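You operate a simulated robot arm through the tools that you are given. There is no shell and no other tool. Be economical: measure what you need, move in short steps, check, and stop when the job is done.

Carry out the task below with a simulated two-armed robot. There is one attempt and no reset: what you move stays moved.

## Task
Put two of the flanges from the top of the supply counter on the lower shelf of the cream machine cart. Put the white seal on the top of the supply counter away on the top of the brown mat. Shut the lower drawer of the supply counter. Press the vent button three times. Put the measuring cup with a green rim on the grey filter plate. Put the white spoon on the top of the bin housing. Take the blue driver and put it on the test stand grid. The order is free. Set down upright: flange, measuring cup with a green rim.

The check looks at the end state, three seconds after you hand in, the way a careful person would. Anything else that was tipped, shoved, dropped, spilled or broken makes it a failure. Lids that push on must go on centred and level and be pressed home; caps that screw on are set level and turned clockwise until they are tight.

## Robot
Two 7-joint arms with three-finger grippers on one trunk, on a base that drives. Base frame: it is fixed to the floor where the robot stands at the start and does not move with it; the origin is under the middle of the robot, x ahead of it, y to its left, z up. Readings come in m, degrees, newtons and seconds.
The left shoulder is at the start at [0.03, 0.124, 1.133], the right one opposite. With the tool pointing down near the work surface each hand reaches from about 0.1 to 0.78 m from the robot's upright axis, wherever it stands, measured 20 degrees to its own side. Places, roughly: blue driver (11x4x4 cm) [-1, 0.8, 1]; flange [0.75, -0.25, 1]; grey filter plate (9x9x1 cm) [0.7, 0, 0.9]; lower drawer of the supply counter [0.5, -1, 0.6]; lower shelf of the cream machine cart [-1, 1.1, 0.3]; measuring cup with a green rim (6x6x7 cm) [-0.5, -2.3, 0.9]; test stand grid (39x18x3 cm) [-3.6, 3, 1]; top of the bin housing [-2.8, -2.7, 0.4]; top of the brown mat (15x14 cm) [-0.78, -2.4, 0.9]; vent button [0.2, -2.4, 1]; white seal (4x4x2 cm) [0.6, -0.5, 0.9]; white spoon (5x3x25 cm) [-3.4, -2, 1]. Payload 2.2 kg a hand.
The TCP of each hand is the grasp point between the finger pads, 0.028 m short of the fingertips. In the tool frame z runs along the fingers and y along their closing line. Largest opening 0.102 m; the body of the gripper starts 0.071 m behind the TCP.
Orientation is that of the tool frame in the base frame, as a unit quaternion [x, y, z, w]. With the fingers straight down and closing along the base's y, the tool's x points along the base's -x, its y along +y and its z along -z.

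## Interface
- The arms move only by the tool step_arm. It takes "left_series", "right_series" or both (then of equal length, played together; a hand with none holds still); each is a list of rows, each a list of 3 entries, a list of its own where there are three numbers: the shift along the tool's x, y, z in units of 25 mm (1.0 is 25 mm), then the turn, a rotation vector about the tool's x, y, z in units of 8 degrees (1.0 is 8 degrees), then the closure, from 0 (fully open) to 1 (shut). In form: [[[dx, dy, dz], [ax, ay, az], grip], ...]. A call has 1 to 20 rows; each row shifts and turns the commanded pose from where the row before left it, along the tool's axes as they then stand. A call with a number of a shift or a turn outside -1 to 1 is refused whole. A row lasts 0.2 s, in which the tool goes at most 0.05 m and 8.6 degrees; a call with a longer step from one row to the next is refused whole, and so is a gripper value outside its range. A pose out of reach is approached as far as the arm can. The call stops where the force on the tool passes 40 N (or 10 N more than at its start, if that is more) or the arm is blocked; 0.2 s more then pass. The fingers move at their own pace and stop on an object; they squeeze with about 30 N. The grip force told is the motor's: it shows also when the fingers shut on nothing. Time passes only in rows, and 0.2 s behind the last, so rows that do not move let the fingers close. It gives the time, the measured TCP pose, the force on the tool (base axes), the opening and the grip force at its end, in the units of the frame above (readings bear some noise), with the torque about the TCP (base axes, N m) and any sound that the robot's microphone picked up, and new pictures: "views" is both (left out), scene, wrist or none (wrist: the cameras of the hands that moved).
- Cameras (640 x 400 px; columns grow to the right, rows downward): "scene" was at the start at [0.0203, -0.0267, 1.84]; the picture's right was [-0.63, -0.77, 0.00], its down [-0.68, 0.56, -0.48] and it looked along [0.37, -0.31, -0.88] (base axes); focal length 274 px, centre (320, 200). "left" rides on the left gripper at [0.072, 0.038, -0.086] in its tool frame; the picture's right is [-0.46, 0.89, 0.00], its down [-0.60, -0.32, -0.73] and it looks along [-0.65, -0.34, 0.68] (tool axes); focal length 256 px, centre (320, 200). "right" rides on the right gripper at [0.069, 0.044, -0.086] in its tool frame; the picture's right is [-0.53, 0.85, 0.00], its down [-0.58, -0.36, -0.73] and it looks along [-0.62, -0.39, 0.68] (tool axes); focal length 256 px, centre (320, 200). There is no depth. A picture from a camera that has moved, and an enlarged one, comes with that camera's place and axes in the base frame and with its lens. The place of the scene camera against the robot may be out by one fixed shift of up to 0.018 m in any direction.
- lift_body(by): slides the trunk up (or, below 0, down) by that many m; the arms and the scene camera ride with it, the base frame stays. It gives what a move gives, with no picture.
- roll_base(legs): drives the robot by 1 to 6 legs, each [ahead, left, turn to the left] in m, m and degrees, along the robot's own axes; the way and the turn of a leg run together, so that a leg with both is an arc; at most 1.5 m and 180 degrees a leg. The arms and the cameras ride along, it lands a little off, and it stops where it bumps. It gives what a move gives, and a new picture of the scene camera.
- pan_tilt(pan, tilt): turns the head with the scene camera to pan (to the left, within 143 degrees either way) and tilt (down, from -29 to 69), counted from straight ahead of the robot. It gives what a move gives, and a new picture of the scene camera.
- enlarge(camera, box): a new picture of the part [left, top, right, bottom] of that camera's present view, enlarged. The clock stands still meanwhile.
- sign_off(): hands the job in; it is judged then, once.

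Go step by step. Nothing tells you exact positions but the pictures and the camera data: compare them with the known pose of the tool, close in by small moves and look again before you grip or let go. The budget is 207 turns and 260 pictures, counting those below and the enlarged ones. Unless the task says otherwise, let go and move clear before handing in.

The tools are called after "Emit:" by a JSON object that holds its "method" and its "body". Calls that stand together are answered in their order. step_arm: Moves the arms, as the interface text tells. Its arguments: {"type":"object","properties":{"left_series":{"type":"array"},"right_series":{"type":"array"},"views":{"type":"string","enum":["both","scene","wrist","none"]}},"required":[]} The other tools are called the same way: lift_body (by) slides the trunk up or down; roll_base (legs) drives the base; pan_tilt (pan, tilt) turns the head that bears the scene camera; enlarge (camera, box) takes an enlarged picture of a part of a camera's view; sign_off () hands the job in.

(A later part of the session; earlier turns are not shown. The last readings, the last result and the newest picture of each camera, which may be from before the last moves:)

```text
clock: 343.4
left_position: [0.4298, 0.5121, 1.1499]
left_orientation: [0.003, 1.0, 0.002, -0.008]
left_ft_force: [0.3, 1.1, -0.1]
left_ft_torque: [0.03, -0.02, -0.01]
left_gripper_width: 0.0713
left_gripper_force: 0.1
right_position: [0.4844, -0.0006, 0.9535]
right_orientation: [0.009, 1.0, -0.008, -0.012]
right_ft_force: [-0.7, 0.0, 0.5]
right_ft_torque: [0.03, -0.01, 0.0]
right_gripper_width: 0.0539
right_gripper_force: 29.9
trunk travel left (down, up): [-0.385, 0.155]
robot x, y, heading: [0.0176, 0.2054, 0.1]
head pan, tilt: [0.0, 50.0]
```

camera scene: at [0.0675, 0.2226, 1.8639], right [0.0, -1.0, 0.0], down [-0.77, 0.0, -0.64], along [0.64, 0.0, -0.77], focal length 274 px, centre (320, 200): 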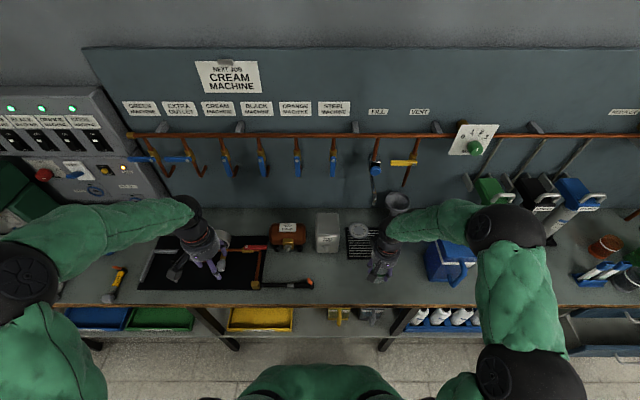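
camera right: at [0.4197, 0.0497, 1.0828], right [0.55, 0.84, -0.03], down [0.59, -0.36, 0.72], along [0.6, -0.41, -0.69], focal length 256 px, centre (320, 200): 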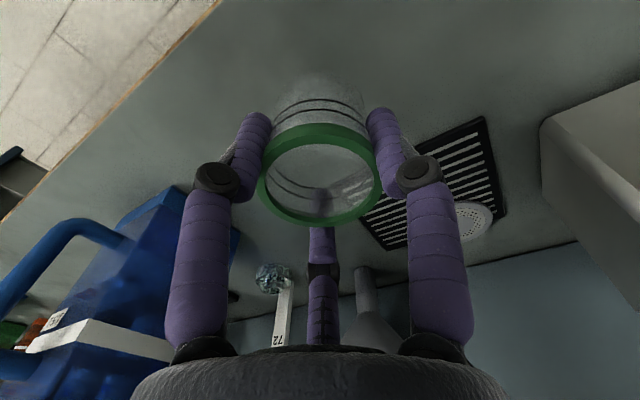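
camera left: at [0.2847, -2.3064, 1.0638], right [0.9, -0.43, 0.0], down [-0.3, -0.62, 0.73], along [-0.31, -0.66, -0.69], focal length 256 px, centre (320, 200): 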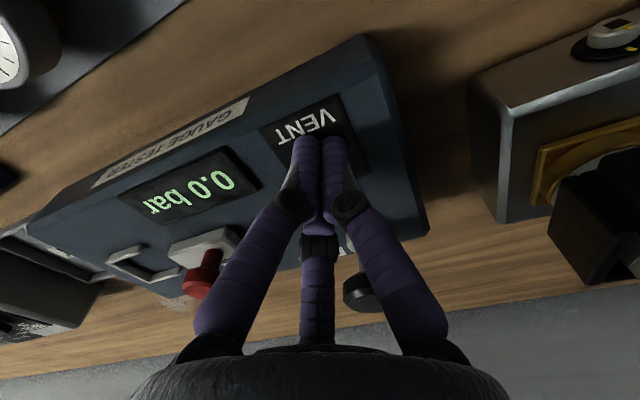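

Emit:
{"method": "step_arm", "body": {"right_series": [[[0, 0, 0.25], [0, 0, 0], 1], [[0, 0, 0.2], [0, 0, 0], 1], [[0, 0, 0], [0, 0, 0], 1]], "views": "none"}}

```text
clock: 344.2
left_position: [0.4305, 0.5122, 1.151]
left_orientation: [0.003, 1.0, 0.001, -0.008]
left_ft_force: [-0.1, 0.5, 0.5]
left_ft_torque: [0.01, -0.03, 0.04]
left_gripper_width: 0.0715
left_gripper_force: 0.1
right_position: [0.485, -0.0018, 0.9433]
right_orientation: [0.009, 1.0, -0.008, -0.009]
right_ft_force: [0.4, 0.2, 8.1]
right_ft_torque: [0.18, -0.14, 0.0]
right_gripper_width: 0.0535
right_gripper_force: 29.8
trunk travel left (down, up): [-0.385, 0.155]
robot x, y, heading: [0.0246, 0.2107, -0.1]
head pan, tilt: [0.0, 50.0]
```

Contact: the cup stands on the counter. I release, rise, back the base off 0.25 m and pitch/roll the right hand for a front grip.

Emit:
{"method": "step_arm", "body": {"right_series": [[[0, 0, -0.15], [0, 0, 0], 1], [[0, 0, 0], [0, 0, 0], 0.6], [[0, 0, 0], [0, 0, 0], 0.3], [[0, 0, 0], [0, 0, 0], 0.1], [[0, 0, -1], [0, 0, 0], 0.1], [[0, 0, -1], [0, 0, 0], 0.1], [[0, 0, -1], [0, 0, 0], 0.1], [[0, 0, -1], [0, 0, 0], 0.1], [[0, 0, -1], [0, 0, 0], 0.1]], "views": "none"}}

Emit:
{"method": "roll_base", "body": {"legs": [[-0.25, 0, 0]]}}

Emit:
{"method": "step_arm", "body": {"right_series": [[[0, 0, 0], [0, -1, 0], 0.1], [[0, 0, 0], [0, -1, 0], 0.1], [[0, 0, 0], [0, -1, 0], 0.1], [[0, 0, 0], [0, -1, 0], 0.1], [[0, 0, 0], [0, -1, 0], 0.1], [[0, 0, 0], [0, 0, -0.94], 0.1], [[0, 0, 0], [0, 0, -0.94], 0.1], [[0, 0, 0], [0, 0, -0.94], 0.1], [[0, 0, 0], [0, 0, -0.94], 0.1]], "views": "wrist"}}

```text
clock: 346.2
left_position: [0.4295, 0.512, 1.151]
left_orientation: [0.002, 1.0, 0.002, -0.008]
left_ft_force: [0.2, 0.1, -0.5]
left_ft_torque: [-0.04, -0.01, -0.01]
left_gripper_width: 0.0712
left_gripper_force: 0.1
right_position: [0.4841, 0.0028, 1.0733]
right_orientation: [0.008, 1.0, -0.008, -0.011]
right_ft_force: [-0.3, -0.1, 0.7]
right_ft_torque: [0.0, -0.02, -0.01]
right_gripper_width: 0.0919
right_gripper_force: 0.0
trunk travel left (down, up): [-0.385, 0.155]
robot x, y, heading: [0.0147, 0.2035, 0.2]
head pan, tilt: [0.0, 50.0]
```

```text
clock: 348.0
left_position: [0.1762, 0.5107, 1.1516]
left_orientation: [0.002, 1.0, 0.001, -0.008]
left_ft_force: [0.3, -0.8, 0.2]
left_ft_torque: [0.0, -0.02, 0.02]
left_gripper_width: 0.0711
left_gripper_force: 0.1
right_position: [0.2316, 0.0017, 1.0726]
right_orientation: [0.01, 1.0, -0.009, -0.011]
right_ft_force: [-0.6, 0.3, 0.4]
right_ft_torque: [0.01, 0.0, -0.04]
right_gripper_width: 0.0917
right_gripper_force: 0.1
trunk travel left (down, up): [-0.385, 0.155]
robot x, y, heading: [-0.2325, 0.2076, 0.1]
head pan, tilt: [0.0, 50.0]
camera scene: at [-0.1864, 0.2226, 1.8639], right [0.0, -1.0, 0.0], down [-0.77, 0.0, -0.64], along [0.64, 0.0, -0.77], focal length 274 px, centre (320, 200)
```

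scene: 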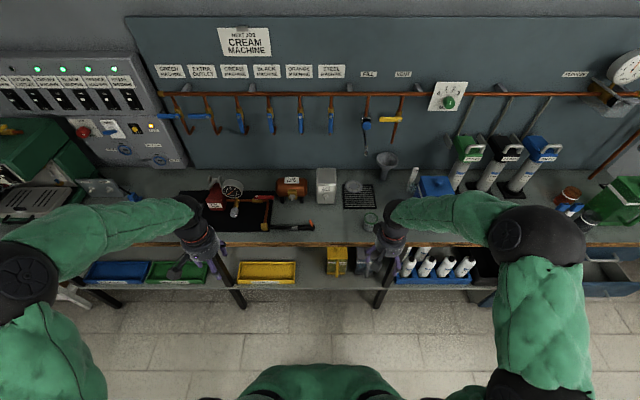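

```text
clock: 350.0
left_position: [0.1786, 0.5107, 1.1516]
left_orientation: [0.002, 1.0, 0.002, -0.007]
left_ft_force: [0.7, 0.4, -0.2]
left_ft_torque: [-0.03, -0.03, -0.02]
left_gripper_width: 0.0711
left_gripper_force: 0.1
right_position: [0.2314, 0.0013, 1.0737]
right_orientation: [-0.241, 0.912, -0.097, 0.317]
right_ft_force: [-0.4, -0.3, 0.2]
right_ft_torque: [0.01, -0.01, -0.02]
right_gripper_width: 0.0917
right_gripper_force: 0.0
trunk travel left (down, up): [-0.385, 0.155]
robot x, y, heading: [-0.2319, 0.2075, 0.0]
head pan, tilt: [0.0, 50.0]
camera right: at [0.1138, 0.0089, 1.0876], right [0.05, 1.0, 0.01], down [0.07, -0.01, 1.0], along [1.0, -0.05, -0.07], focal length 256 px, centre (320, 200)
```

right: 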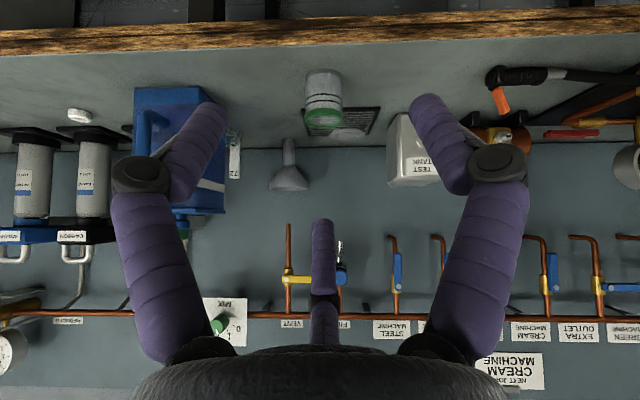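

The cup is straight ahead. I align and slide the pitched hand around it, then view before closing.

Emit:
{"method": "step_arm", "body": {"right_series": [[[-0.81, -0.5, 0], [0, 0, 0], 0.1], [[-0.81, -0.49, 0], [0, 0, 0], 0.1], [[-0.81, -0.49, 0], [0, 0, 0], 0.1], [[-0.8, -0.49, 0], [0, 0, 0], 0.1], [[-0.8, -0.49, 0], [0, 0, 0], 0.1], [[0, 0, 0.96], [0, 0, 0], 0.1], [[0, 0, 0.96], [0, 0, 0], 0.1], [[0, 0, 0.96], [0, 0, 0], 0.1], [[0, 0, 0.96], [0, 0, 0], 0.1], [[0, 0, 0.96], [0, 0, 0], 0.1], [[0, 0, 0.96], [0, 0, 0], 0.1], [[0, 0, 0.96], [0, 0, 0], 0.1], [[0, 0, 0.96], [0, 0, 0], 0.1], [[0, 0, 0.96], [0, 0, 0], 0.1], [[0, 0, 0.96], [0, 0, 0], 0.1]], "views": "wrist"}}

```text
clock: 353.2
left_position: [0.179, 0.5097, 1.1493]
left_orientation: [0.003, 1.0, 0.002, -0.008]
left_ft_force: [-0.3, -0.8, 0.2]
left_ft_torque: [0.0, 0.02, 0.0]
left_gripper_width: 0.0715
left_gripper_force: 0.1
right_position: [0.475, -0.0087, 0.9602]
right_orientation: [-0.239, 0.913, -0.097, 0.317]
right_ft_force: [-0.2, 0.1, 0.6]
right_ft_torque: [0.04, 0.04, -0.01]
right_gripper_width: 0.0916
right_gripper_force: 0.1
trunk travel left (down, up): [-0.385, 0.155]
robot x, y, heading: [-0.231, 0.209, -0.1]
head pan, tilt: [0.0, 50.0]
camera right: at [0.3573, -0.003, 0.9746], right [0.05, 1.0, 0.01], down [0.07, -0.01, 1.0], along [1.0, -0.05, -0.07], focal length 256 px, centre (320, 200)
```

right: 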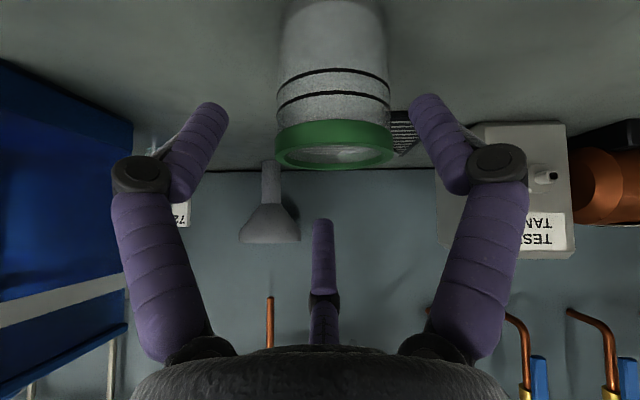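

Slightly more advance, down, and left; then close.

Emit:
{"method": "step_arm", "body": {"right_series": [[[0.16, 0.32, 0.92], [0, 0, 0], 0.1], [[0, 0, 0.1], [0, 0, 0], 0.3], [[0, 0, 0], [0, 0, 0], 0.5], [[0, 0, 0], [0, 0, 0], 0.7], [[0, 0, 0], [0, 0, 0], 0.9], [[0, 0, 0], [0, 0, 0], 1]], "views": "wrist"}}

```text
clock: 354.6
left_position: [0.1793, 0.5117, 1.1508]
left_orientation: [0.002, 1.0, 0.001, -0.008]
left_ft_force: [-0.1, 0.5, -0.4]
left_ft_torque: [0.0, 0.03, 0.03]
left_gripper_width: 0.0715
left_gripper_force: 0.0
right_position: [0.4849, -0.0039, 0.9353]
right_orientation: [-0.238, 0.912, -0.098, 0.318]
right_ft_force: [0.1, -0.9, 0.2]
right_ft_torque: [-0.02, 0.0, 0.01]
right_gripper_width: 0.0642
right_gripper_force: 29.7
trunk travel left (down, up): [-0.385, 0.155]
robot x, y, heading: [-0.2336, 0.2064, 0.1]
head pan, tilt: [0.0, 50.0]
camera right: at [0.367, 0.0026, 0.9491], right [0.05, 1.0, 0.01], down [0.07, -0.01, 1.0], along [1.0, -0.05, -0.07], focal length 256 px, centre (320, 200)
```

right: 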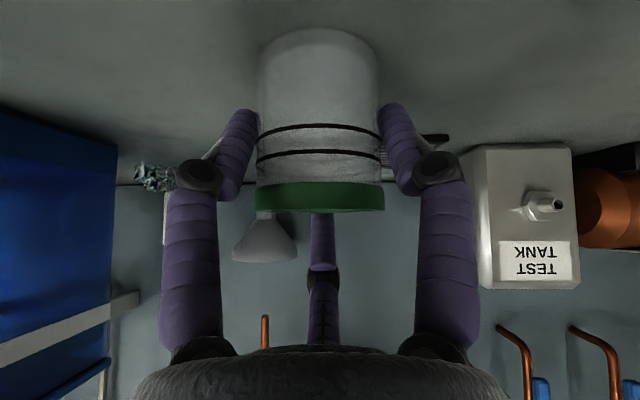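

Clean grip, cup upright. I lift it 3.5 cm, move the base forward under the spout's height, and look.

Emit:
{"method": "step_arm", "body": {"right_series": [[[-0.38, -0.22, -0.545], [0, 0, 0], 1], [[-0.38, -0.22, -0.545], [0, 0, 0], 1]], "views": "none"}}

Emit:
{"method": "roll_base", "body": {"legs": [[0.12, 0.05, 0]]}}

Emit:
{"method": "enlarge", "body": {"camera": "right", "box": [160, 0, 520, 300]}}

```text
clock: 355.2
left_position: [0.1786, 0.5109, 1.1495]
left_orientation: [0.003, 1.0, 0.002, -0.008]
left_ft_force: [-0.4, -0.4, -0.2]
left_ft_torque: [-0.01, 0.0, 0.0]
left_gripper_width: 0.0713
left_gripper_force: 0.0
right_position: [0.4823, -0.0042, 0.9681]
right_orientation: [-0.239, 0.913, -0.098, 0.317]
right_ft_force: [0.3, 0.6, -0.5]
right_ft_torque: [-0.01, 0.0, -0.02]
right_gripper_width: 0.0643
right_gripper_force: 29.9
trunk travel left (down, up): [-0.385, 0.155]
robot x, y, heading: [-0.2326, 0.2081, 0.1]
head pan, tilt: [0.0, 50.0]
```

```text
clock: 356.5
left_position: [0.2982, 0.5601, 1.1506]
left_orientation: [0.004, 1.0, 0.002, -0.009]
left_ft_force: [0.1, -0.3, 0.3]
left_ft_torque: [0.01, 0.03, 0.01]
left_gripper_width: 0.0714
left_gripper_force: 0.0
right_position: [0.5997, 0.0448, 0.9699]
right_orientation: [-0.239, 0.913, -0.098, 0.316]
right_ft_force: [-0.4, 0.8, 0.0]
right_ft_torque: [-0.02, -0.03, 0.01]
right_gripper_width: 0.064
right_gripper_force: 30.1
trunk travel left (down, up): [-0.385, 0.155]
robot x, y, heading: [-0.115, 0.2568, -0.1]
head pan, tilt: [0.0, 50.0]
camera scene: at [-0.0664, 0.2735, 1.8639], right [0.0, -1.0, 0.0], down [-0.77, 0.0, -0.64], along [0.64, 0.0, -0.77], focal length 274 px, centre (320, 200)
```

scene: 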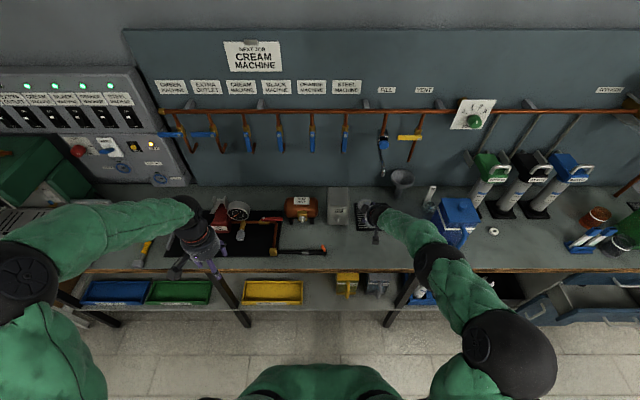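

```text
1.33 times, centred on (340, 150) of right
camera zoom: at [0.4816, 0.0524, 0.9837], right [0.05, 1.0, 0.01], down [0.07, -0.01, 1.0], along [1.0, -0.05, -0.08], focal length 341 px, centre (293, 267)
```

zoom: 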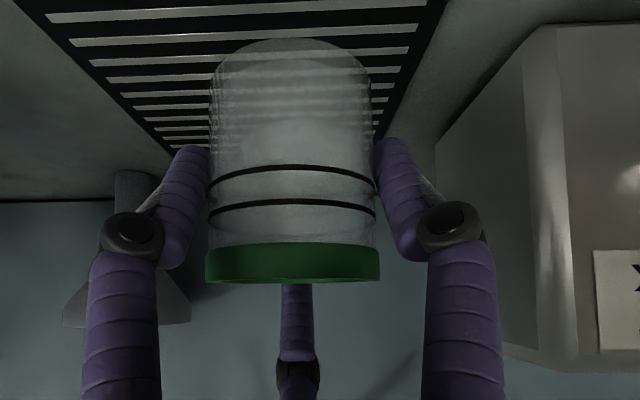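

The cup is in front of the plate (centre ≈ [0.697, 0.05]). I advance over it.

Emit:
{"method": "step_arm", "body": {"right_series": [[[-0.64, -0.29, 0.57], [0, 0, 0], 1], [[-0.64, -0.29, 0.57], [0, 0, 0], 1], [[-0.64, -0.29, 0.57], [0, 0, 0], 1], [[-0.64, -0.29, 0.57], [0, 0, 0], 1]], "views": "none"}}

```text
clock: 357.5
left_position: [0.2981, 0.56, 1.1504]
left_orientation: [0.005, 1.0, 0.002, -0.008]
left_ft_force: [-0.3, 0.3, -0.2]
left_ft_torque: [0.0, -0.01, 0.04]
left_gripper_width: 0.0712
left_gripper_force: 0.0
right_position: [0.6867, 0.0515, 0.9674]
right_orientation: [-0.237, 0.913, -0.098, 0.316]
right_ft_force: [-0.1, -0.1, 0.3]
right_ft_torque: [0.03, -0.04, 0.02]
right_gripper_width: 0.0642
right_gripper_force: 30.0
trunk travel left (down, up): [-0.385, 0.155]
robot x, y, heading: [-0.1149, 0.2577, 0.1]
head pan, tilt: [0.0, 50.0]
```

Reached. I check the view before lowering.

Emit:
{"method": "enlarge", "body": {"camera": "scene", "box": [330, 160, 420, 240]}}

Emit:
{"method": "step_arm", "body": {"right_series": [[[0.11, 0.063, 0.156], [0, 0, 0], 1], [[0.11, 0.063, 0.156], [0, 0, 0], 1], [[0, 0, 0], [0, 0, 0], 1]], "views": "none"}}

```text
5.00 times, centred on (375, 200) of scene
camera zoom: at [-0.0661, 0.273, 1.8638], right [0.0, -1.0, 0.0], down [-0.77, 0.0, -0.64], along [0.64, 0.0, -0.77], focal length 1368 px, centre (45, 200)
```

zoom: 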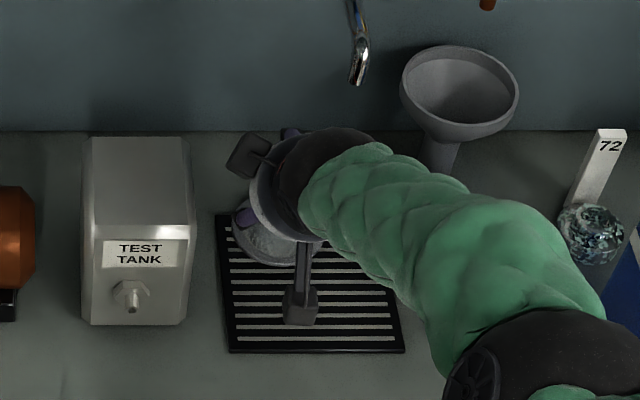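

```text
clock: 358.3
left_position: [0.297, 0.5609, 1.1511]
left_orientation: [0.005, 1.0, 0.001, -0.006]
left_ft_force: [0.1, 0.5, -0.3]
left_ft_torque: [0.01, 0.01, 0.0]
left_gripper_width: 0.0714
left_gripper_force: 0.0
right_position: [0.6878, 0.0501, 0.959]
right_orientation: [-0.239, 0.913, -0.097, 0.317]
right_ft_force: [0.2, 1.5, -0.1]
right_ft_torque: [0.02, 0.02, 0.02]
right_gripper_width: 0.0642
right_gripper_force: 30.2
trunk travel left (down, up): [-0.385, 0.155]
robot x, y, heading: [-0.1118, 0.2576, -0.1]
head pan, tilt: [0.0, 50.0]
```

Cup is over the plate. I continue lowering in small steps.

Emit:
{"method": "step_arm", "body": {"right_series": [[[-0.1, -0.06, 0.09], [0, 0, 0], 1], [[0.11, 0.063, 0.156], [0, 0, 0], 1], [[0.11, 0.063, 0.156], [0, 0, 0], 1], [[0, 0, 0], [0, 0, 0], 1]], "views": "none"}}

```text
clock: 359.3
left_position: [0.2969, 0.5607, 1.1504]
left_orientation: [0.004, 1.0, 0.002, -0.007]
left_ft_force: [0.0, 1.1, 0.0]
left_ft_torque: [0.01, 0.0, -0.02]
left_gripper_width: 0.0716
left_gripper_force: 0.0
right_position: [0.692, 0.0483, 0.9474]
right_orientation: [-0.237, 0.913, -0.098, 0.316]
right_ft_force: [-0.4, 1.1, -1.8]
right_ft_torque: [0.02, -0.01, 0.02]
right_gripper_width: 0.0639
right_gripper_force: 29.9
trunk travel left (down, up): [-0.385, 0.155]
robot x, y, heading: [-0.1174, 0.2606, -0.3]
head pan, tilt: [0.0, 50.0]
```

Emit:
{"method": "step_arm", "body": {"right_series": [[[0.11, 0.063, 0.156], [0, 0, 0], 1], [[0, 0, 0], [0, 0, 0], 1]], "views": "none"}}

```text
clock: 359.9
left_position: [0.2968, 0.5611, 1.1506]
left_orientation: [0.004, 1.0, 0.002, -0.009]
left_ft_force: [-0.9, 0.6, -0.8]
left_ft_torque: [-0.03, -0.03, -0.04]
left_gripper_width: 0.0715
left_gripper_force: 0.1
right_position: [0.6913, 0.0488, 0.945]
right_orientation: [-0.238, 0.912, -0.099, 0.318]
right_ft_force: [0.7, 0.8, 6.9]
right_ft_torque: [0.2, -0.01, 0.03]
right_gripper_width: 0.0642
right_gripper_force: 30.2
trunk travel left (down, up): [-0.385, 0.155]
robot x, y, heading: [-0.1139, 0.2633, 0.1]
head pan, tilt: [0.0, 50.0]
```

Contact 1 cm above counter level: the cup is on the plate. I release and withdraw along the finger axis.

Emit:
{"method": "step_arm", "body": {"right_series": [[[0, 0, 0], [0, 0, 0], 0.7], [[0, 0, 0], [0, 0, 0], 0.4], [[0, 0, 0], [0, 0, 0], 0.1], [[0, 0, 0], [0, 0, 0], 0.05], [[0, 0, -0.8], [0, 0, 0], 0.05], [[0, 0, -0.9], [0, 0, 0], 0.05], [[0, 0, -1], [0, 0, 0], 0.05], [[0, 0, -1], [0, 0, 0], 0.05]], "views": "wrist"}}

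```text
clock: 361.7
left_position: [0.296, 0.5613, 1.1517]
left_orientation: [0.004, 1.0, 0.002, -0.009]
left_ft_force: [0.9, 0.7, -1.3]
left_ft_torque: [0.0, -0.04, 0.02]
left_gripper_width: 0.0715
left_gripper_force: 0.0
right_position: [0.6331, 0.0532, 1.016]
right_orientation: [-0.237, 0.913, -0.098, 0.317]
right_ft_force: [-0.6, 0.6, 0.3]
right_ft_torque: [0.0, -0.06, 0.01]
right_gripper_width: 0.097
right_gripper_force: 0.0
trunk travel left (down, up): [-0.385, 0.155]
robot x, y, heading: [-0.1133, 0.2578, -0.0]
head pan, tilt: [0.0, 50.0]
camera right: at [0.5148, 0.059, 1.0313], right [0.05, 1.0, 0.01], down [0.07, -0.01, 1.0], along [1.0, -0.05, -0.07], focal length 256 px, centre (320, 200)
```

right: 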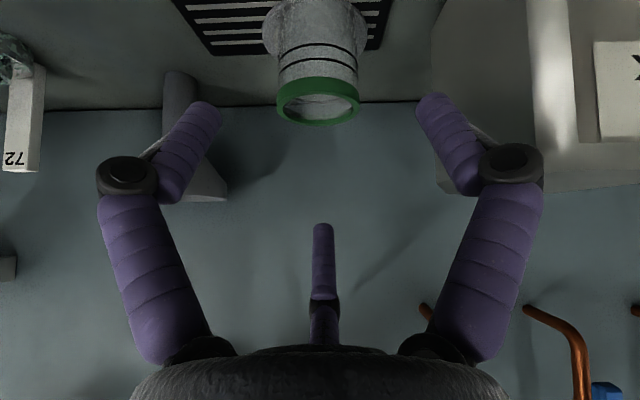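

The cup stands upright on the filter plate. Next the drawer: I retract the right hand, drive in front of it and look.

Emit:
{"method": "step_arm", "body": {"right_series": [[[0.667, 0.385, -0.63], [0, 0, 0], 0.3], [[0.667, 0.385, -0.63], [0, 0, 0], 0.5], [[0.667, 0.385, -0.63], [0, 0, 0], 0.8], [[0.667, 0.385, -0.63], [0, 0, 0], 1], [[0.667, 0.385, -0.63], [0, 0, 0], 1], [[0.667, 0.385, -0.63], [0, 0, 0], 1], [[0.667, 0.385, -0.63], [0, 0, 0], 1], [[0.667, 0.385, -0.63], [0, 0, 0], 1], [[0.667, 0.385, -0.63], [0, 0, 0], 1]], "views": "none"}}

Emit:
{"method": "roll_base", "body": {"legs": [[-0.19, 0, 0], [0, -1.08, 0]]}}

```text
clock: 363.7
left_position: [0.2963, 0.5597, 1.1509]
left_orientation: [0.004, 1.0, 0.002, -0.008]
left_ft_force: [-0.6, 0.2, -0.3]
left_ft_torque: [0.01, 0.01, -0.02]
left_gripper_width: 0.0716
left_gripper_force: 0.2
right_position: [0.4097, 0.0573, 1.016]
right_orientation: [-0.238, 0.913, -0.097, 0.317]
right_ft_force: [-0.2, -0.4, 0.2]
right_ft_torque: [-0.01, -0.02, 0.02]
right_gripper_width: 0.0021
right_gripper_force: 30.0
trunk travel left (down, up): [-0.385, 0.155]
robot x, y, heading: [-0.1134, 0.2567, -0.0]
head pan, tilt: [0.0, 50.0]
```

```text
clock: 370.4
left_position: [0.1194, -0.5236, 1.1496]
left_orientation: [-0.01, 1.0, 0.001, -0.008]
left_ft_force: [0.1, 0.0, -0.7]
left_ft_torque: [-0.01, 0.02, 0.02]
left_gripper_width: 0.0715
left_gripper_force: 0.1
right_position: [0.2468, -1.0244, 1.0168]
right_orientation: [-0.251, 0.909, -0.093, 0.319]
right_ft_force: [0.1, -0.3, -0.1]
right_ft_torque: [0.05, 0.03, 0.0]
right_gripper_width: 0.0019
right_gripper_force: 29.5
trunk travel left (down, up): [-0.385, 0.155]
robot x, y, heading: [-0.2795, -0.8387, 1.7]
head pan, tilt: [0.0, 50.0]
camera scene: at [-0.2362, -0.823, 1.8639], right [0.03, -1.0, 0.0], down [-0.77, -0.02, -0.64], along [0.64, 0.02, -0.77], focal length 274 px, centre (320, 200)
```

scene: 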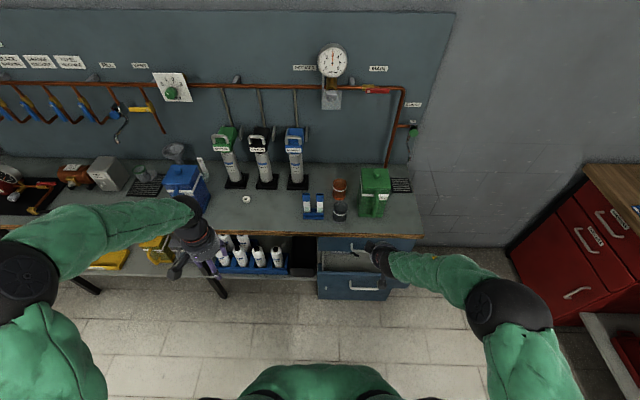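

The lower drawer is open with its front at x≈0.32, y −0.80…−1.16. I back off slightly, lower the trunk, and push the front with the closed right hand.

Emit:
{"method": "roll_base", "body": {"legs": [[-0.05, 0.03, -1.7]]}}

Emit:
{"method": "lift_body", "body": {"by": -0.38}}

Emit:
{"method": "step_arm", "body": {"right_series": [[[-0.667, -0.385, 0.63], [0, 0, 0], 1], [[-0.667, -0.385, 0.63], [0, 0, 0], 1], [[-0.667, -0.385, 0.63], [0, 0, 0], 1], [[-0.667, -0.385, 0.63], [0, 0, 0], 1], [[-0.667, -0.385, 0.63], [0, 0, 0], 1]], "views": "both"}}

```text
clock: 371.4
left_position: [0.0777, -0.5074, 1.1505]
left_orientation: [0.004, 1.0, 0.001, -0.007]
left_ft_force: [-0.2, 0.3, 0.0]
left_ft_torque: [0.0, -0.06, 0.02]
left_gripper_width: 0.0714
left_gripper_force: 0.1
right_position: [0.1898, -1.0101, 1.0163]
right_orientation: [-0.238, 0.913, -0.098, 0.317]
right_ft_force: [-0.2, 0.5, 0.2]
right_ft_torque: [-0.04, -0.05, -0.04]
right_gripper_width: 0.002
right_gripper_force: 29.5
trunk travel left (down, up): [-0.385, 0.155]
robot x, y, heading: [-0.333, -0.809, 0.1]
head pan, tilt: [0.0, 50.0]
camera scene: at [-0.2886, -0.7938, 1.864], right [0.0, -1.0, 0.0], down [-0.77, 0.0, -0.64], along [0.64, 0.0, -0.77], focal length 274 px, centre (320, 200)
```

scene: 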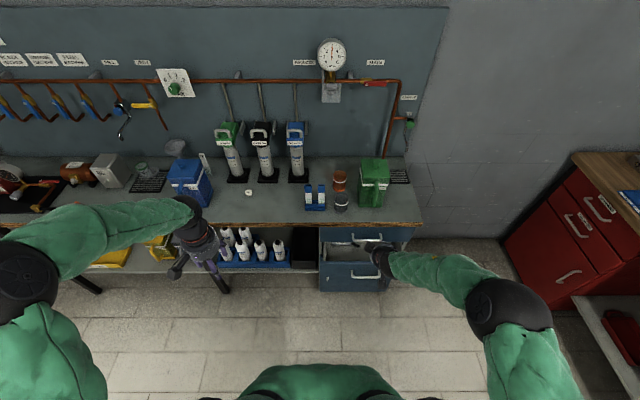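

```text
clock: 375.1
left_position: [0.0787, -0.5078, 0.7703]
left_orientation: [0.005, 1.0, 0.002, -0.007]
left_ft_force: [-0.4, 0.5, 0.1]
left_ft_torque: [-0.01, 0.02, -0.02]
left_gripper_width: 0.0712
left_gripper_force: 0.1
right_position: [0.1915, -1.0118, 0.6362]
right_orientation: [-0.238, 0.913, -0.098, 0.317]
right_ft_force: [0.0, -0.2, 0.0]
right_ft_torque: [-0.02, -0.01, 0.0]
right_gripper_width: 0.0021
right_gripper_force: 30.0
trunk travel left (down, up): [-0.005, 0.535]
robot x, y, heading: [-0.3317, -0.8115, -0.2]
head pan, tilt: [0.0, 50.0]
```

```text
clock: 376.3
left_position: [0.0791, -0.5078, 0.7699]
left_orientation: [0.004, 1.0, 0.001, -0.008]
left_ft_force: [0.4, 0.3, -0.3]
left_ft_torque: [-0.02, 0.02, 0.02]
left_gripper_width: 0.0713
left_gripper_force: 0.0
right_position: [0.3179, -1.0156, 0.6339]
right_orientation: [-0.236, 0.913, -0.099, 0.318]
right_ft_force: [0.2, -0.4, 0.3]
right_ft_torque: [0.01, -0.03, -0.01]
right_gripper_width: 0.0021
right_gripper_force: 30.0
trunk travel left (down, up): [-0.005, 0.535]
robot x, y, heading: [-0.3324, -0.8124, -0.2]
head pan, tilt: [0.0, 50.0]
camera scene: at [-0.2858, -0.7951, 1.4839], right [0.0, -1.0, 0.0], down [-0.77, 0.0, -0.64], along [0.64, 0.0, -0.77], focal length 274 px, centre (320, 200)
camera right: at [0.1991, -1.0082, 0.6485], right [0.05, 1.0, 0.01], down [0.07, -0.01, 1.0], along [1.0, -0.05, -0.07], focal length 256 px, centre (320, 200)
```

scene: 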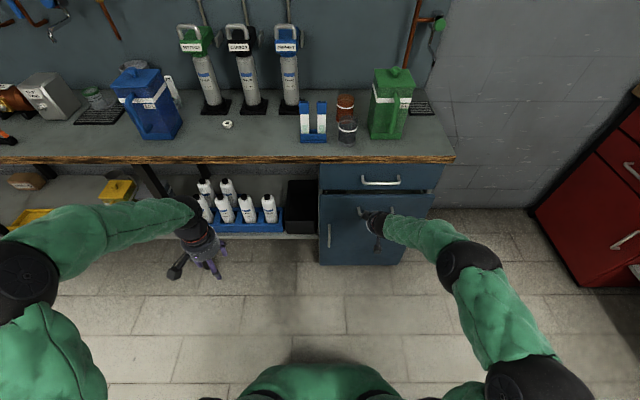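
right: 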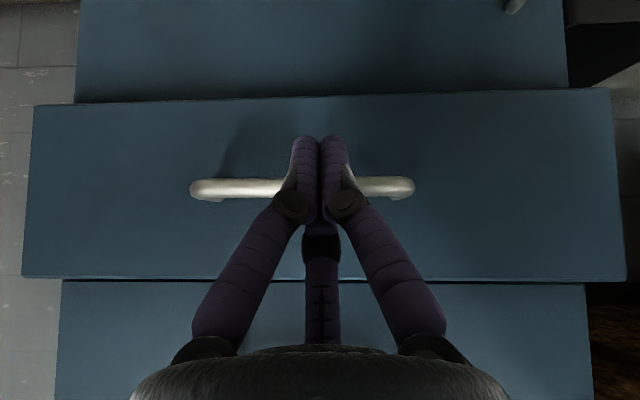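

The hand is at the drawer front by the handle. I keep pushing forward until it stops.

Emit:
{"method": "step_arm", "body": {"right_series": [[[-0.667, -0.385, 0.63], [0, 0, 0], 1], [[-0.667, -0.385, 0.63], [0, 0, 0], 1], [[-0.667, -0.385, 0.63], [0, 0, 0], 1], [[-0.667, -0.385, 0.63], [0, 0, 0], 1]], "views": "none"}}

```text
clock: 377.0
left_position: [0.0788, -0.5086, 0.7684]
left_orientation: [0.006, 1.0, 0.001, -0.009]
left_ft_force: [0.6, 0.1, -0.8]
left_ft_torque: [0.0, 0.04, 0.02]
left_gripper_width: 0.0714
left_gripper_force: 0.1
right_position: [0.3649, -1.0124, 0.61]
right_orientation: [-0.239, 0.92, -0.093, 0.296]
right_ft_force: [-1.2, 0.3, -2.1]
right_ft_torque: [-0.03, -0.21, -0.03]
right_gripper_width: 0.0019
right_gripper_force: 30.1
trunk travel left (down, up): [-0.005, 0.535]
robot x, y, heading: [-0.3362, -0.8067, -0.4]
head pan, tilt: [0.0, 50.0]
stopped in row 3 (right hand): the force on the tool passed its limit at 101 N (the readings are from after the stop); the commanded pose is now the measured one
```

It hit a hard stop. I check whether the drawer is flush.

Emit:
{"method": "step_arm", "body": {"right_series": [[[0.667, 0.385, -0.63], [0, 0, 0], 1], [[0.667, 0.385, -0.63], [0, 0, 0], 1], [[0.667, 0.385, -0.63], [0, 0, 0], 1]], "views": "both"}}

Emit:
{"method": "enlarge", "body": {"camera": "scene", "box": [290, 130, 470, 280]}}

```text
clock: 377.8
left_position: [0.0769, -0.5079, 0.7718]
left_orientation: [0.005, 1.0, 0.001, -0.008]
left_ft_force: [-0.3, 0.0, 0.2]
left_ft_torque: [0.05, -0.05, 0.03]
left_gripper_width: 0.0711
left_gripper_force: 0.0
right_position: [0.293, -1.0112, 0.6188]
right_orientation: [-0.239, 0.919, -0.093, 0.298]
right_ft_force: [-0.2, 0.2, 0.4]
right_ft_torque: [-0.03, -0.02, 0.01]
right_gripper_width: 0.002
right_gripper_force: 30.5
trunk travel left (down, up): [-0.005, 0.535]
robot x, y, heading: [-0.3329, -0.8085, -0.0]
head pan, tilt: [0.0, 50.0]
camera scene: at [-0.288, -0.7951, 1.4839], right [0.0, -1.0, 0.0], down [-0.77, 0.0, -0.64], along [0.64, 0.0, -0.77], focal length 274 px, centre (320, 200)
camera right: at [0.1757, -1.0044, 0.6379], right [0.05, 1.0, 0.0], down [0.11, -0.01, 0.99], along [0.99, -0.05, -0.11], focal length 256 px, centre (320, 200)
```

scene: 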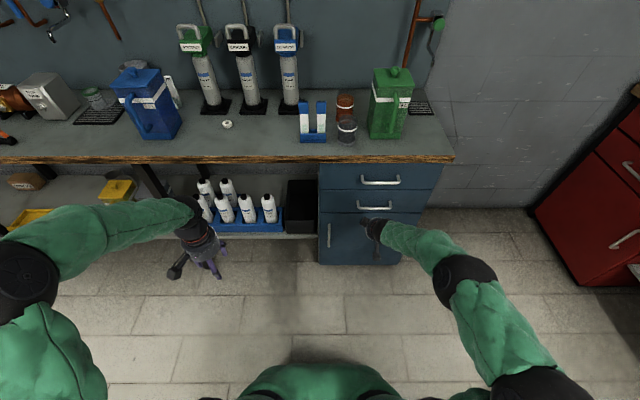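
right: 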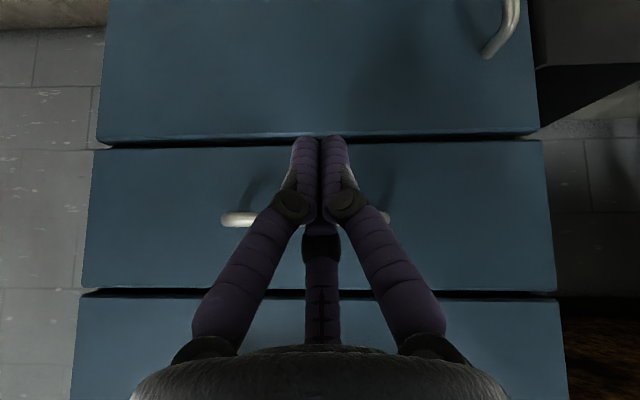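

```text
2.67 times, centred on (380, 205) of scene
camera zoom: at [-0.288, -0.7951, 1.4839], right [0.0, -1.0, 0.0], down [-0.77, 0.0, -0.64], along [0.64, 0.0, -0.77], focal length 730 px, centre (160, 187)
```

zoom: 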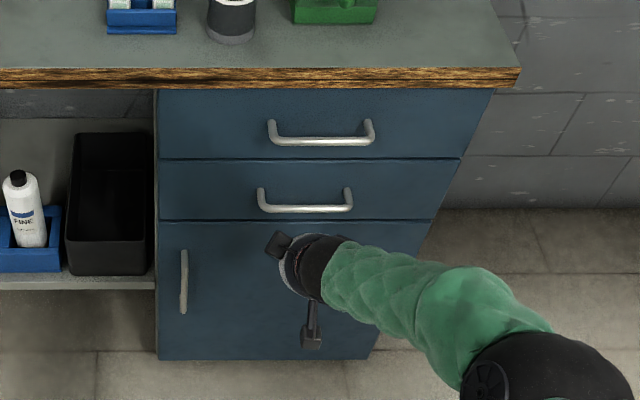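

The lower drawer is flush. Now the seal: I retract the right hand, raise the trunk and bring the left hand toward [0.575, −0.47].

Emit:
{"method": "step_arm", "body": {"right_series": [[[0.667, 0.385, -0.63], [0, 0, 0], 1], [[0.667, 0.385, -0.63], [0, 0, 0], 1], [[0.667, 0.385, -0.63], [0, 0, 0], 1]], "views": "none"}}

Emit:
{"method": "lift_body", "body": {"by": 0.38}}

Emit:
{"method": "roll_base", "body": {"legs": [[0.24, 0.12, 0]]}}

Emit:
{"method": "step_arm", "body": {"left_series": [[[-1, -0.3, 0], [0, 0, 0], 0.3], [[-1, -0.3, 0], [0, 0, 0], 0.3], [[-1, -0.3, 0], [0, 0, 0], 0.3], [[-1, -0.3, 0.3], [0, 0, 0], 0.3], [[-1, -0.3, 0.5], [0, 0, 0], 0.3], [[-1, -0.3, 0.8], [0, 0, 0], 0.3], [[-1, -0.3, 0.8], [0, 0, 0], 0.3]], "views": "wrist"}}

```text
clock: 378.6
left_position: [0.0782, -0.5092, 0.7716]
left_orientation: [0.005, 1.0, 0.003, -0.008]
left_ft_force: [0.6, -1.6, 0.3]
left_ft_torque: [-0.04, 0.01, -0.03]
left_gripper_width: 0.0714
left_gripper_force: 0.2
right_position: [0.2159, -1.0061, 0.6225]
right_orientation: [-0.239, 0.919, -0.093, 0.299]
right_ft_force: [-1.0, 0.2, 0.4]
right_ft_torque: [-0.01, 0.02, 0.02]
right_gripper_width: 0.0022
right_gripper_force: 30.1
trunk travel left (down, up): [-0.005, 0.535]
robot x, y, heading: [-0.3356, -0.8058, -0.5]
head pan, tilt: [0.0, 50.0]
```

```text
clock: 382.3
left_position: [0.0783, -0.5084, 1.1496]
left_orientation: [0.005, 1.0, 0.002, -0.008]
left_ft_force: [0.3, -1.3, 0.2]
left_ft_torque: [0.04, 0.0, -0.03]
left_gripper_width: 0.0713
left_gripper_force: 0.1
right_position: [0.216, -1.0082, 1.0019]
right_orientation: [-0.239, 0.919, -0.093, 0.299]
right_ft_force: [0.6, 1.2, -0.1]
right_ft_torque: [-0.05, 0.0, 0.01]
right_gripper_width: 0.0023
right_gripper_force: 30.1
trunk travel left (down, up): [-0.385, 0.155]
robot x, y, heading: [-0.339, -0.8075, 0.1]
head pan, tilt: [0.0, 50.0]
```

```text
clock: 384.2
left_position: [0.3288, -0.3952, 1.1503]
left_orientation: [0.009, 1.0, 0.002, -0.007]
left_ft_force: [-0.1, -0.1, 0.1]
left_ft_torque: [-0.01, 0.02, 0.01]
left_gripper_width: 0.0715
left_gripper_force: 0.2
right_position: [0.4624, -0.8946, 1.0016]
right_orientation: [-0.236, 0.92, -0.094, 0.297]
right_ft_force: [0.5, 0.7, -0.4]
right_ft_torque: [-0.01, 0.02, -0.03]
right_gripper_width: 0.002
right_gripper_force: 29.7
trunk travel left (down, up): [-0.385, 0.155]
robot x, y, heading: [-0.0882, -0.689, -0.8]
head pan, tilt: [0.0, 50.0]
camera scene: at [-0.0388, -0.6783, 1.8639], right [-0.01, -1.0, 0.0], down [-0.77, 0.01, -0.64], along [0.64, -0.01, -0.77], focal length 274 px, centre (320, 200)
```

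scene: 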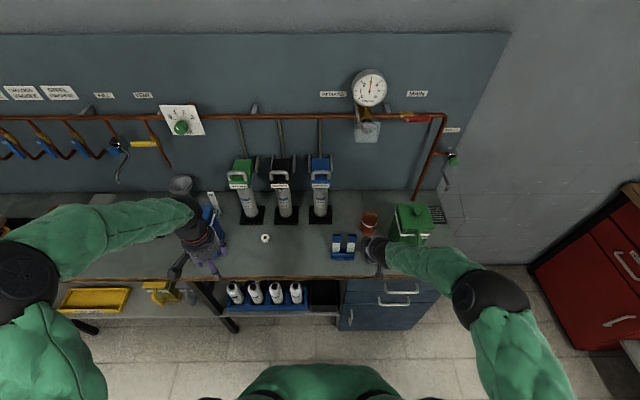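

```text
clock: 385.8
left_position: [0.5041, -0.4495, 1.0876]
left_orientation: [0.009, 1.0, 0.002, -0.008]
left_ft_force: [1.4, 0.0, -0.4]
left_ft_torque: [0.05, 0.02, 0.0]
left_gripper_width: 0.0714
left_gripper_force: 0.0
right_position: [0.4628, -0.8942, 1.0023]
right_orientation: [-0.236, 0.92, -0.094, 0.298]
right_ft_force: [0.6, -0.4, 0.6]
right_ft_torque: [-0.01, 0.03, 0.0]
right_gripper_width: 0.002
right_gripper_force: 29.5
trunk travel left (down, up): [-0.385, 0.155]
robot x, y, heading: [-0.0884, -0.6945, -0.9]
head pan, tilt: [0.0, 50.0]
camera left: at [0.4326, -0.4114, 1.1759], right [0.48, 0.88, 0.0], down [0.61, -0.33, 0.72], along [0.63, -0.35, -0.69], focal length 256 px, centre (320, 200)
```

left: 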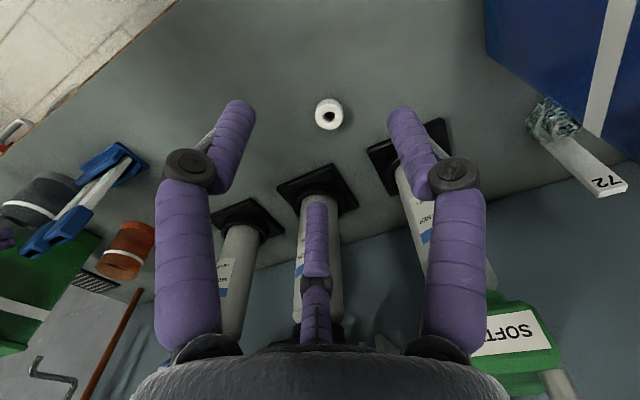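

The seal is at about [0.569, −0.476]. I move over it and down to just above.

Emit:
{"method": "step_arm", "body": {"left_series": [[[-0.87, -0.35, 0], [0, 0, 0], 0.3], [[-0.87, -0.35, 0], [0, 0, 0], 0.3], [[-0.86, -0.35, 0], [0, 0, 0], 0.3], [[0, 0, 1], [0, 0, 0], 0.3], [[0, 0, 1], [0, 0, 0], 0.3], [[0, 0, 1], [0, 0, 0], 0.3], [[0, 0, 1], [0, 0, 0], 0.3], [[0, 0, 1], [0, 0, 0], 0.3], [[0, 0, 0.9], [0, 0, 0], 0.3]], "views": "wrist"}}

```text
clock: 387.8
left_position: [0.5634, -0.4789, 0.9388]
left_orientation: [0.009, 1.0, 0.002, -0.007]
left_ft_force: [0.2, 0.3, 1.5]
left_ft_torque: [0.01, 0.03, -0.01]
left_gripper_width: 0.0716
left_gripper_force: 0.1
right_position: [0.4622, -0.8941, 1.0012]
right_orientation: [-0.237, 0.92, -0.094, 0.297]
right_ft_force: [-0.8, -0.2, 0.1]
right_ft_torque: [0.0, 0.02, -0.01]
right_gripper_width: 0.0021
right_gripper_force: 30.3
trunk travel left (down, up): [-0.385, 0.155]
robot x, y, heading: [-0.0844, -0.6954, -0.5]
head pan, tilt: [0.0, 50.0]
camera left: at [0.4921, -0.4402, 1.0269], right [0.48, 0.88, 0.0], down [0.61, -0.33, 0.72], along [0.63, -0.35, -0.69], focal length 256 px, centre (320, 200)
```

left: 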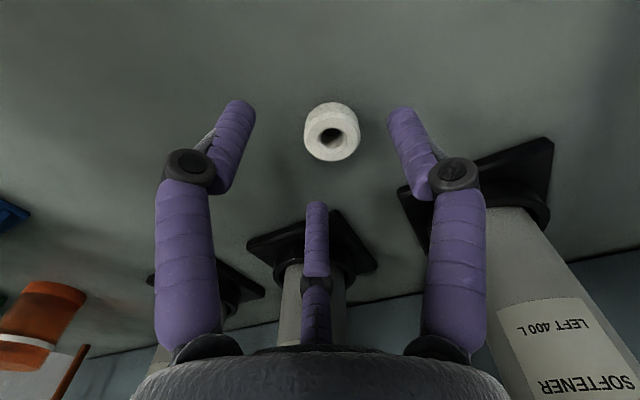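

Nearly centred. I nudge, lower and grip.

Emit:
{"method": "step_arm", "body": {"left_series": [[[-0.15, 0.22, 0.5], [0, 0, 0], 0.3], [[0, 0, 0.5], [0, 0, 0], 0.3], [[0, 0, 0.1], [0, 0, 0], 0.5], [[0, 0, 0], [0, 0, 0], 0.8], [[0, 0, 0], [0, 0, 0], 1], [[0, 0, 0], [0, 0, 0], 1]], "views": "none"}}

```text
clock: 389.2
left_position: [0.5671, -0.473, 0.9133]
left_orientation: [0.009, 1.0, 0.002, -0.007]
left_ft_force: [0.1, 0.1, 0.8]
left_ft_torque: [0.02, 0.01, 0.02]
left_gripper_width: 0.0315
left_gripper_force: 30.1
right_position: [0.4621, -0.8953, 1.002]
right_orientation: [-0.235, 0.92, -0.094, 0.298]
right_ft_force: [0.3, -0.5, -0.6]
right_ft_torque: [0.0, -0.02, -0.05]
right_gripper_width: 0.0021
right_gripper_force: 30.5
trunk travel left (down, up): [-0.385, 0.155]
robot x, y, heading: [-0.0879, -0.6908, -0.7]
head pan, tilt: [0.0, 50.0]
```

Gripped (31.5 mm). I lift both hands and retract them from the counter.

Emit:
{"method": "step_arm", "body": {"left_series": [[[0, 0, -1], [0, 0, 0], 1], [[0, 0, -1], [0, 0, 0], 1], [[0, 0, -1], [0, 0, 0], 1], [[0, 0, -1], [0, 0, 0], 1], [[0, 0, -1], [0, 0, 0], 1], [[0, 0, -1], [0, 0, 0], 1], [[0, 0, -1], [0, 0, 0], 1], [[0, 0, -1], [0, 0, 0], 1], [[1, 0, 0], [0, 0, 0], 1], [[1, 0, 0], [0, 0, 0], 1], [[1, 0, 0], [0, 0, 0], 1], [[1, 0, 0], [0, 0, 0], 1], [[1, 0, 0], [0, 0, 0], 1], [[1, 0, 0], [0, 0, 0], 1]], "right_series": [[[-0.53, -0.31, -0.79], [0, 0, 0], 1], [[-0.53, -0.31, -0.79], [0, 0, 0], 1], [[-0.53, -0.31, -0.79], [0, 0, 0], 1], [[-0.53, -0.31, -0.79], [0, 0, 0], 1], [[-0.53, -0.31, -0.79], [0, 0, 0], 1], [[0.68, 0.39, -0.6], [0, 0, 0], 1], [[0.68, 0.39, -0.6], [0, 0, 0], 1], [[0.68, 0.39, -0.6], [0, 0, 0], 1], [[0.68, 0.39, -0.6], [0, 0, 0], 1], [[0.68, 0.39, -0.6], [0, 0, 0], 1], [[0.68, 0.39, -0.6], [0, 0, 0], 1], [[0, 0, 0], [0, 0, 0], 1], [[0, 0, 0], [0, 0, 0], 1], [[0, 0, 0], [0, 0, 0], 1]], "views": "none"}}

Emit:
{"method": "enlarge", "body": {"camera": "left", "box": [220, 60, 420, 260]}}

```text
clock: 392.2
left_position: [0.4171, -0.4686, 1.1135]
left_orientation: [0.009, 1.0, 0.001, -0.007]
left_ft_force: [-0.1, -0.2, -0.1]
left_ft_torque: [0.03, 0.0, -0.01]
left_gripper_width: 0.031
left_gripper_force: 30.0
right_position: [0.3171, -0.8901, 1.1298]
right_orientation: [-0.236, 0.92, -0.094, 0.298]
right_ft_force: [-0.3, -1.0, 0.1]
right_ft_torque: [0.01, 0.0, -0.01]
right_gripper_width: 0.0021
right_gripper_force: 30.6
trunk travel left (down, up): [-0.385, 0.155]
robot x, y, heading: [-0.0901, -0.6934, -0.9]
head pan, tilt: [0.0, 50.0]
```

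```text
2.00 times, centred on (320, 160) of left
camera zoom: at [0.3465, -0.4304, 1.2011], right [0.48, 0.88, 0.0], down [0.61, -0.33, 0.72], along [0.63, -0.35, -0.69], focal length 512 px, centre (320, 280)
```

zoom: 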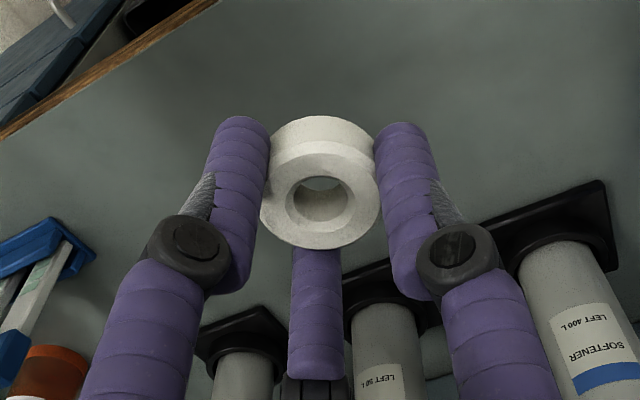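

The seal is held cleanly. I drive back to the wooden bench in front of the brown mat.

Emit:
{"method": "roll_base", "body": {"legs": [[-0.18, 0, 0], [0, -0.7, 0], [0, 0, -89], [0.3, 0, 0], [0, -0.68, 0]]}}

```text
clock: 405.9
left_position: [-0.7053, -2.1989, 1.1141]
left_orientation: [0.7, 0.714, 0.007, -0.005]
left_ft_force: [0.0, -0.4, -0.2]
left_ft_torque: [-0.03, 0.01, -0.01]
left_gripper_width: 0.0315
left_gripper_force: 29.2
right_position: [-1.13, -2.1138, 1.1305]
right_orientation: [0.469, 0.825, -0.276, 0.15]
right_ft_force: [-0.2, 0.3, -0.2]
right_ft_torque: [-0.04, 0.01, 0.03]
right_gripper_width: 0.0021
right_gripper_force: 29.7
trunk travel left (down, up): [-0.385, 0.155]
robot x, y, heading: [-0.948, -1.7024, -88.8]
head pan, tilt: [0.0, 50.0]
camera scene: at [-0.9467, -1.7343, 1.8639], right [-1.0, -0.02, 0.0], down [-0.02, 0.77, -0.64], along [0.01, -0.64, -0.77], focal length 274 px, centre (320, 200)
```

scene: 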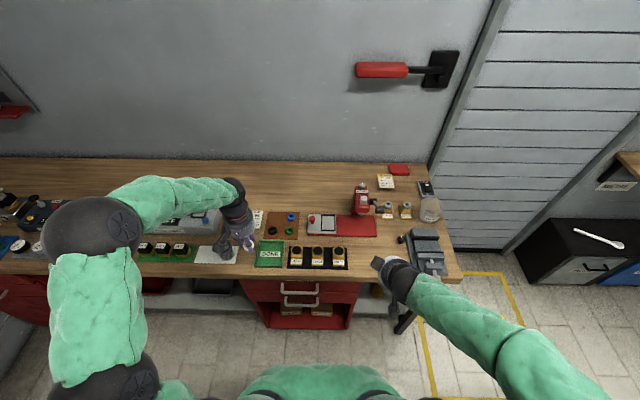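

Emit:
{"method": "enlarge", "body": {"camera": "scene", "box": [210, 180, 390, 280]}}

```text
3.56 times, centred on (300, 230) of scene
camera zoom: at [-0.9467, -1.7343, 1.8639], right [-1.0, -0.02, 0.0], down [-0.02, 0.77, -0.64], along [0.01, -0.64, -0.77], focal length 973 px, centre (391, 93)
```

zoom: 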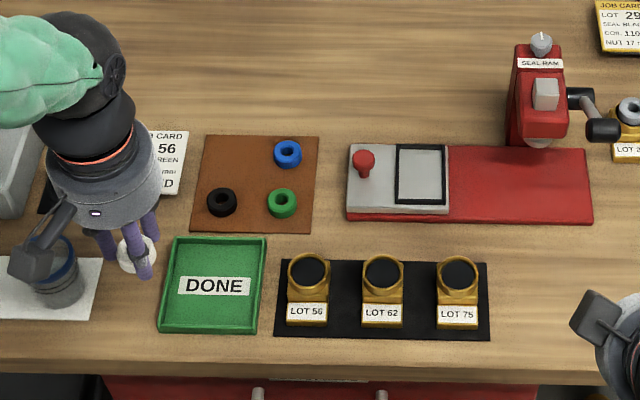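

The brown mat holds black, green and blue seals; its free fourth spot (far left) is at about [−0.74, −2.445]. I move the left hand over it.

Emit:
{"method": "step_arm", "body": {"left_series": [[[-1, -0.17, 0], [0, 0, 0], 1], [[-1, -0.17, 0], [0, 0, 0], 1], [[-1, -0.17, 0], [0, 0, 0], 1], [[-1, -0.17, 0], [0, 0, 0], 1], [[-1, -0.17, 0], [0, 0, 0], 1], [[-1, -0.17, 0.3], [0, 0, 0], 1], [[-1, -0.17, 0.5], [0, 0, 0], 1], [[-1, -0.17, 0.8], [0, 0, 0], 1], [[-0.8, -0.17, 0.8], [0, 0, 0], 1]], "views": "wrist"}}

```text
clock: 407.9
left_position: [-0.7367, -2.4193, 1.0496]
left_orientation: [0.701, 0.713, 0.007, -0.004]
left_ft_force: [0.6, -0.2, 0.8]
left_ft_torque: [0.05, -0.01, 0.01]
left_gripper_width: 0.0313
left_gripper_force: 29.7
right_position: [-1.129, -2.1154, 1.1298]
right_orientation: [0.469, 0.826, -0.274, 0.148]
right_ft_force: [0.4, -0.4, 0.5]
right_ft_torque: [0.04, -0.01, 0.01]
right_gripper_width: 0.0018
right_gripper_force: 30.1
trunk travel left (down, up): [-0.385, 0.155]
robot x, y, heading: [-0.946, -1.7062, -88.6]
head pan, tilt: [0.0, 50.0]
camera left: at [-0.7007, -2.3482, 1.1364], right [0.89, -0.45, 0.0], down [-0.31, -0.62, 0.72], along [-0.33, -0.64, -0.69], focal length 256 px, centre (320, 200)
```

left: 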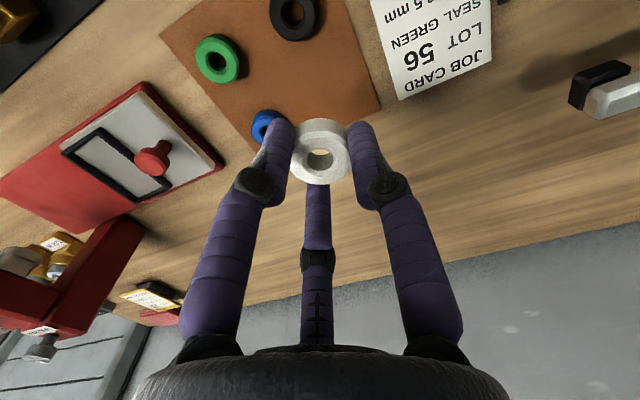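

The free spot is at [−0.7405, −2.447]. I move there and lower to just above the mat.

Emit:
{"method": "step_arm", "body": {"left_series": [[[-0.6, -0.08, 0], [0, 0, 0], 1], [[-0.52, -0.08, 0], [0, 0, 0], 1], [[0, 0, 0.9], [0, 0, 0], 1], [[0, 0, 0.9], [0, 0, 0], 1], [[0, 0, 0.9], [0, 0, 0], 1], [[0, 0, 0.9], [0, 0, 0], 1], [[0, 0, 0.5], [0, 0, 0], 1]], "views": "wrist"}}

```text
clock: 409.5
left_position: [-0.745, -2.4384, 0.9471]
left_orientation: [0.701, 0.714, 0.005, -0.004]
left_ft_force: [0.5, -0.7, 0.7]
left_ft_torque: [0.06, 0.04, 0.01]
left_gripper_width: 0.0312
left_gripper_force: 29.6
left hand out of reach, approached as far as the arm can: row 6
right_position: [-1.1296, -2.1141, 1.1303]
right_orientation: [0.47, 0.826, -0.275, 0.149]
right_ft_force: [-0.5, 0.5, 0.3]
right_ft_torque: [0.0, -0.02, -0.01]
right_gripper_width: 0.002
right_gripper_force: 29.6
trunk travel left (down, up): [-0.385, 0.155]
robot x, y, heading: [-0.9469, -1.7033, -88.7]
head pan, tilt: [0.0, 50.0]
camera left: at [-0.7083, -2.3674, 1.0344], right [0.89, -0.45, 0.0], down [-0.31, -0.62, 0.72], along [-0.33, -0.64, -0.69], focal length 256 px, centre (320, 200)
```

left: 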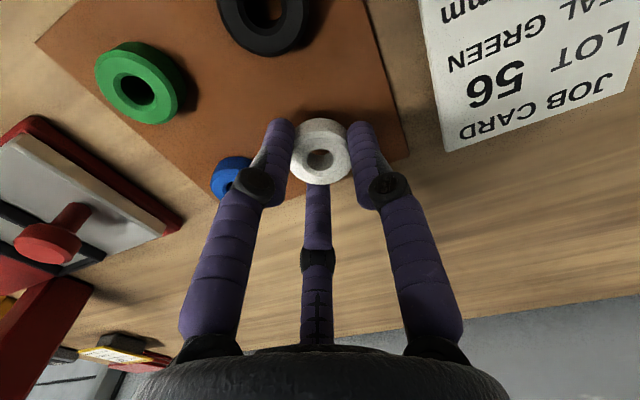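

Over the spot. I lower the last centimetre.

Emit:
{"method": "step_arm", "body": {"left_series": [[[0, 0, 0.25], [0, 0, 0], 1], [[0, 0, 0.2], [0, 0, 0], 1], [[0, 0, 0], [0, 0, 0], 1]], "views": "none"}}

```text
clock: 410.3
left_position: [-0.7435, -2.4372, 0.9366]
left_orientation: [0.701, 0.714, 0.007, -0.005]
left_ft_force: [0.4, 0.2, 0.0]
left_ft_torque: [0.04, -0.02, -0.04]
left_gripper_width: 0.0314
left_gripper_force: 29.7
left hand out of reach, approached as far as the arm can: row 1
right_position: [-1.1286, -2.1147, 1.1293]
right_orientation: [0.469, 0.826, -0.275, 0.15]
right_ft_force: [-0.2, 0.2, 0.1]
right_ft_torque: [0.0, 0.03, -0.02]
right_gripper_width: 0.0019
right_gripper_force: 30.1
trunk travel left (down, up): [-0.385, 0.155]
robot x, y, heading: [-0.9474, -1.7048, -88.8]
head pan, tilt: [0.0, 50.0]
```

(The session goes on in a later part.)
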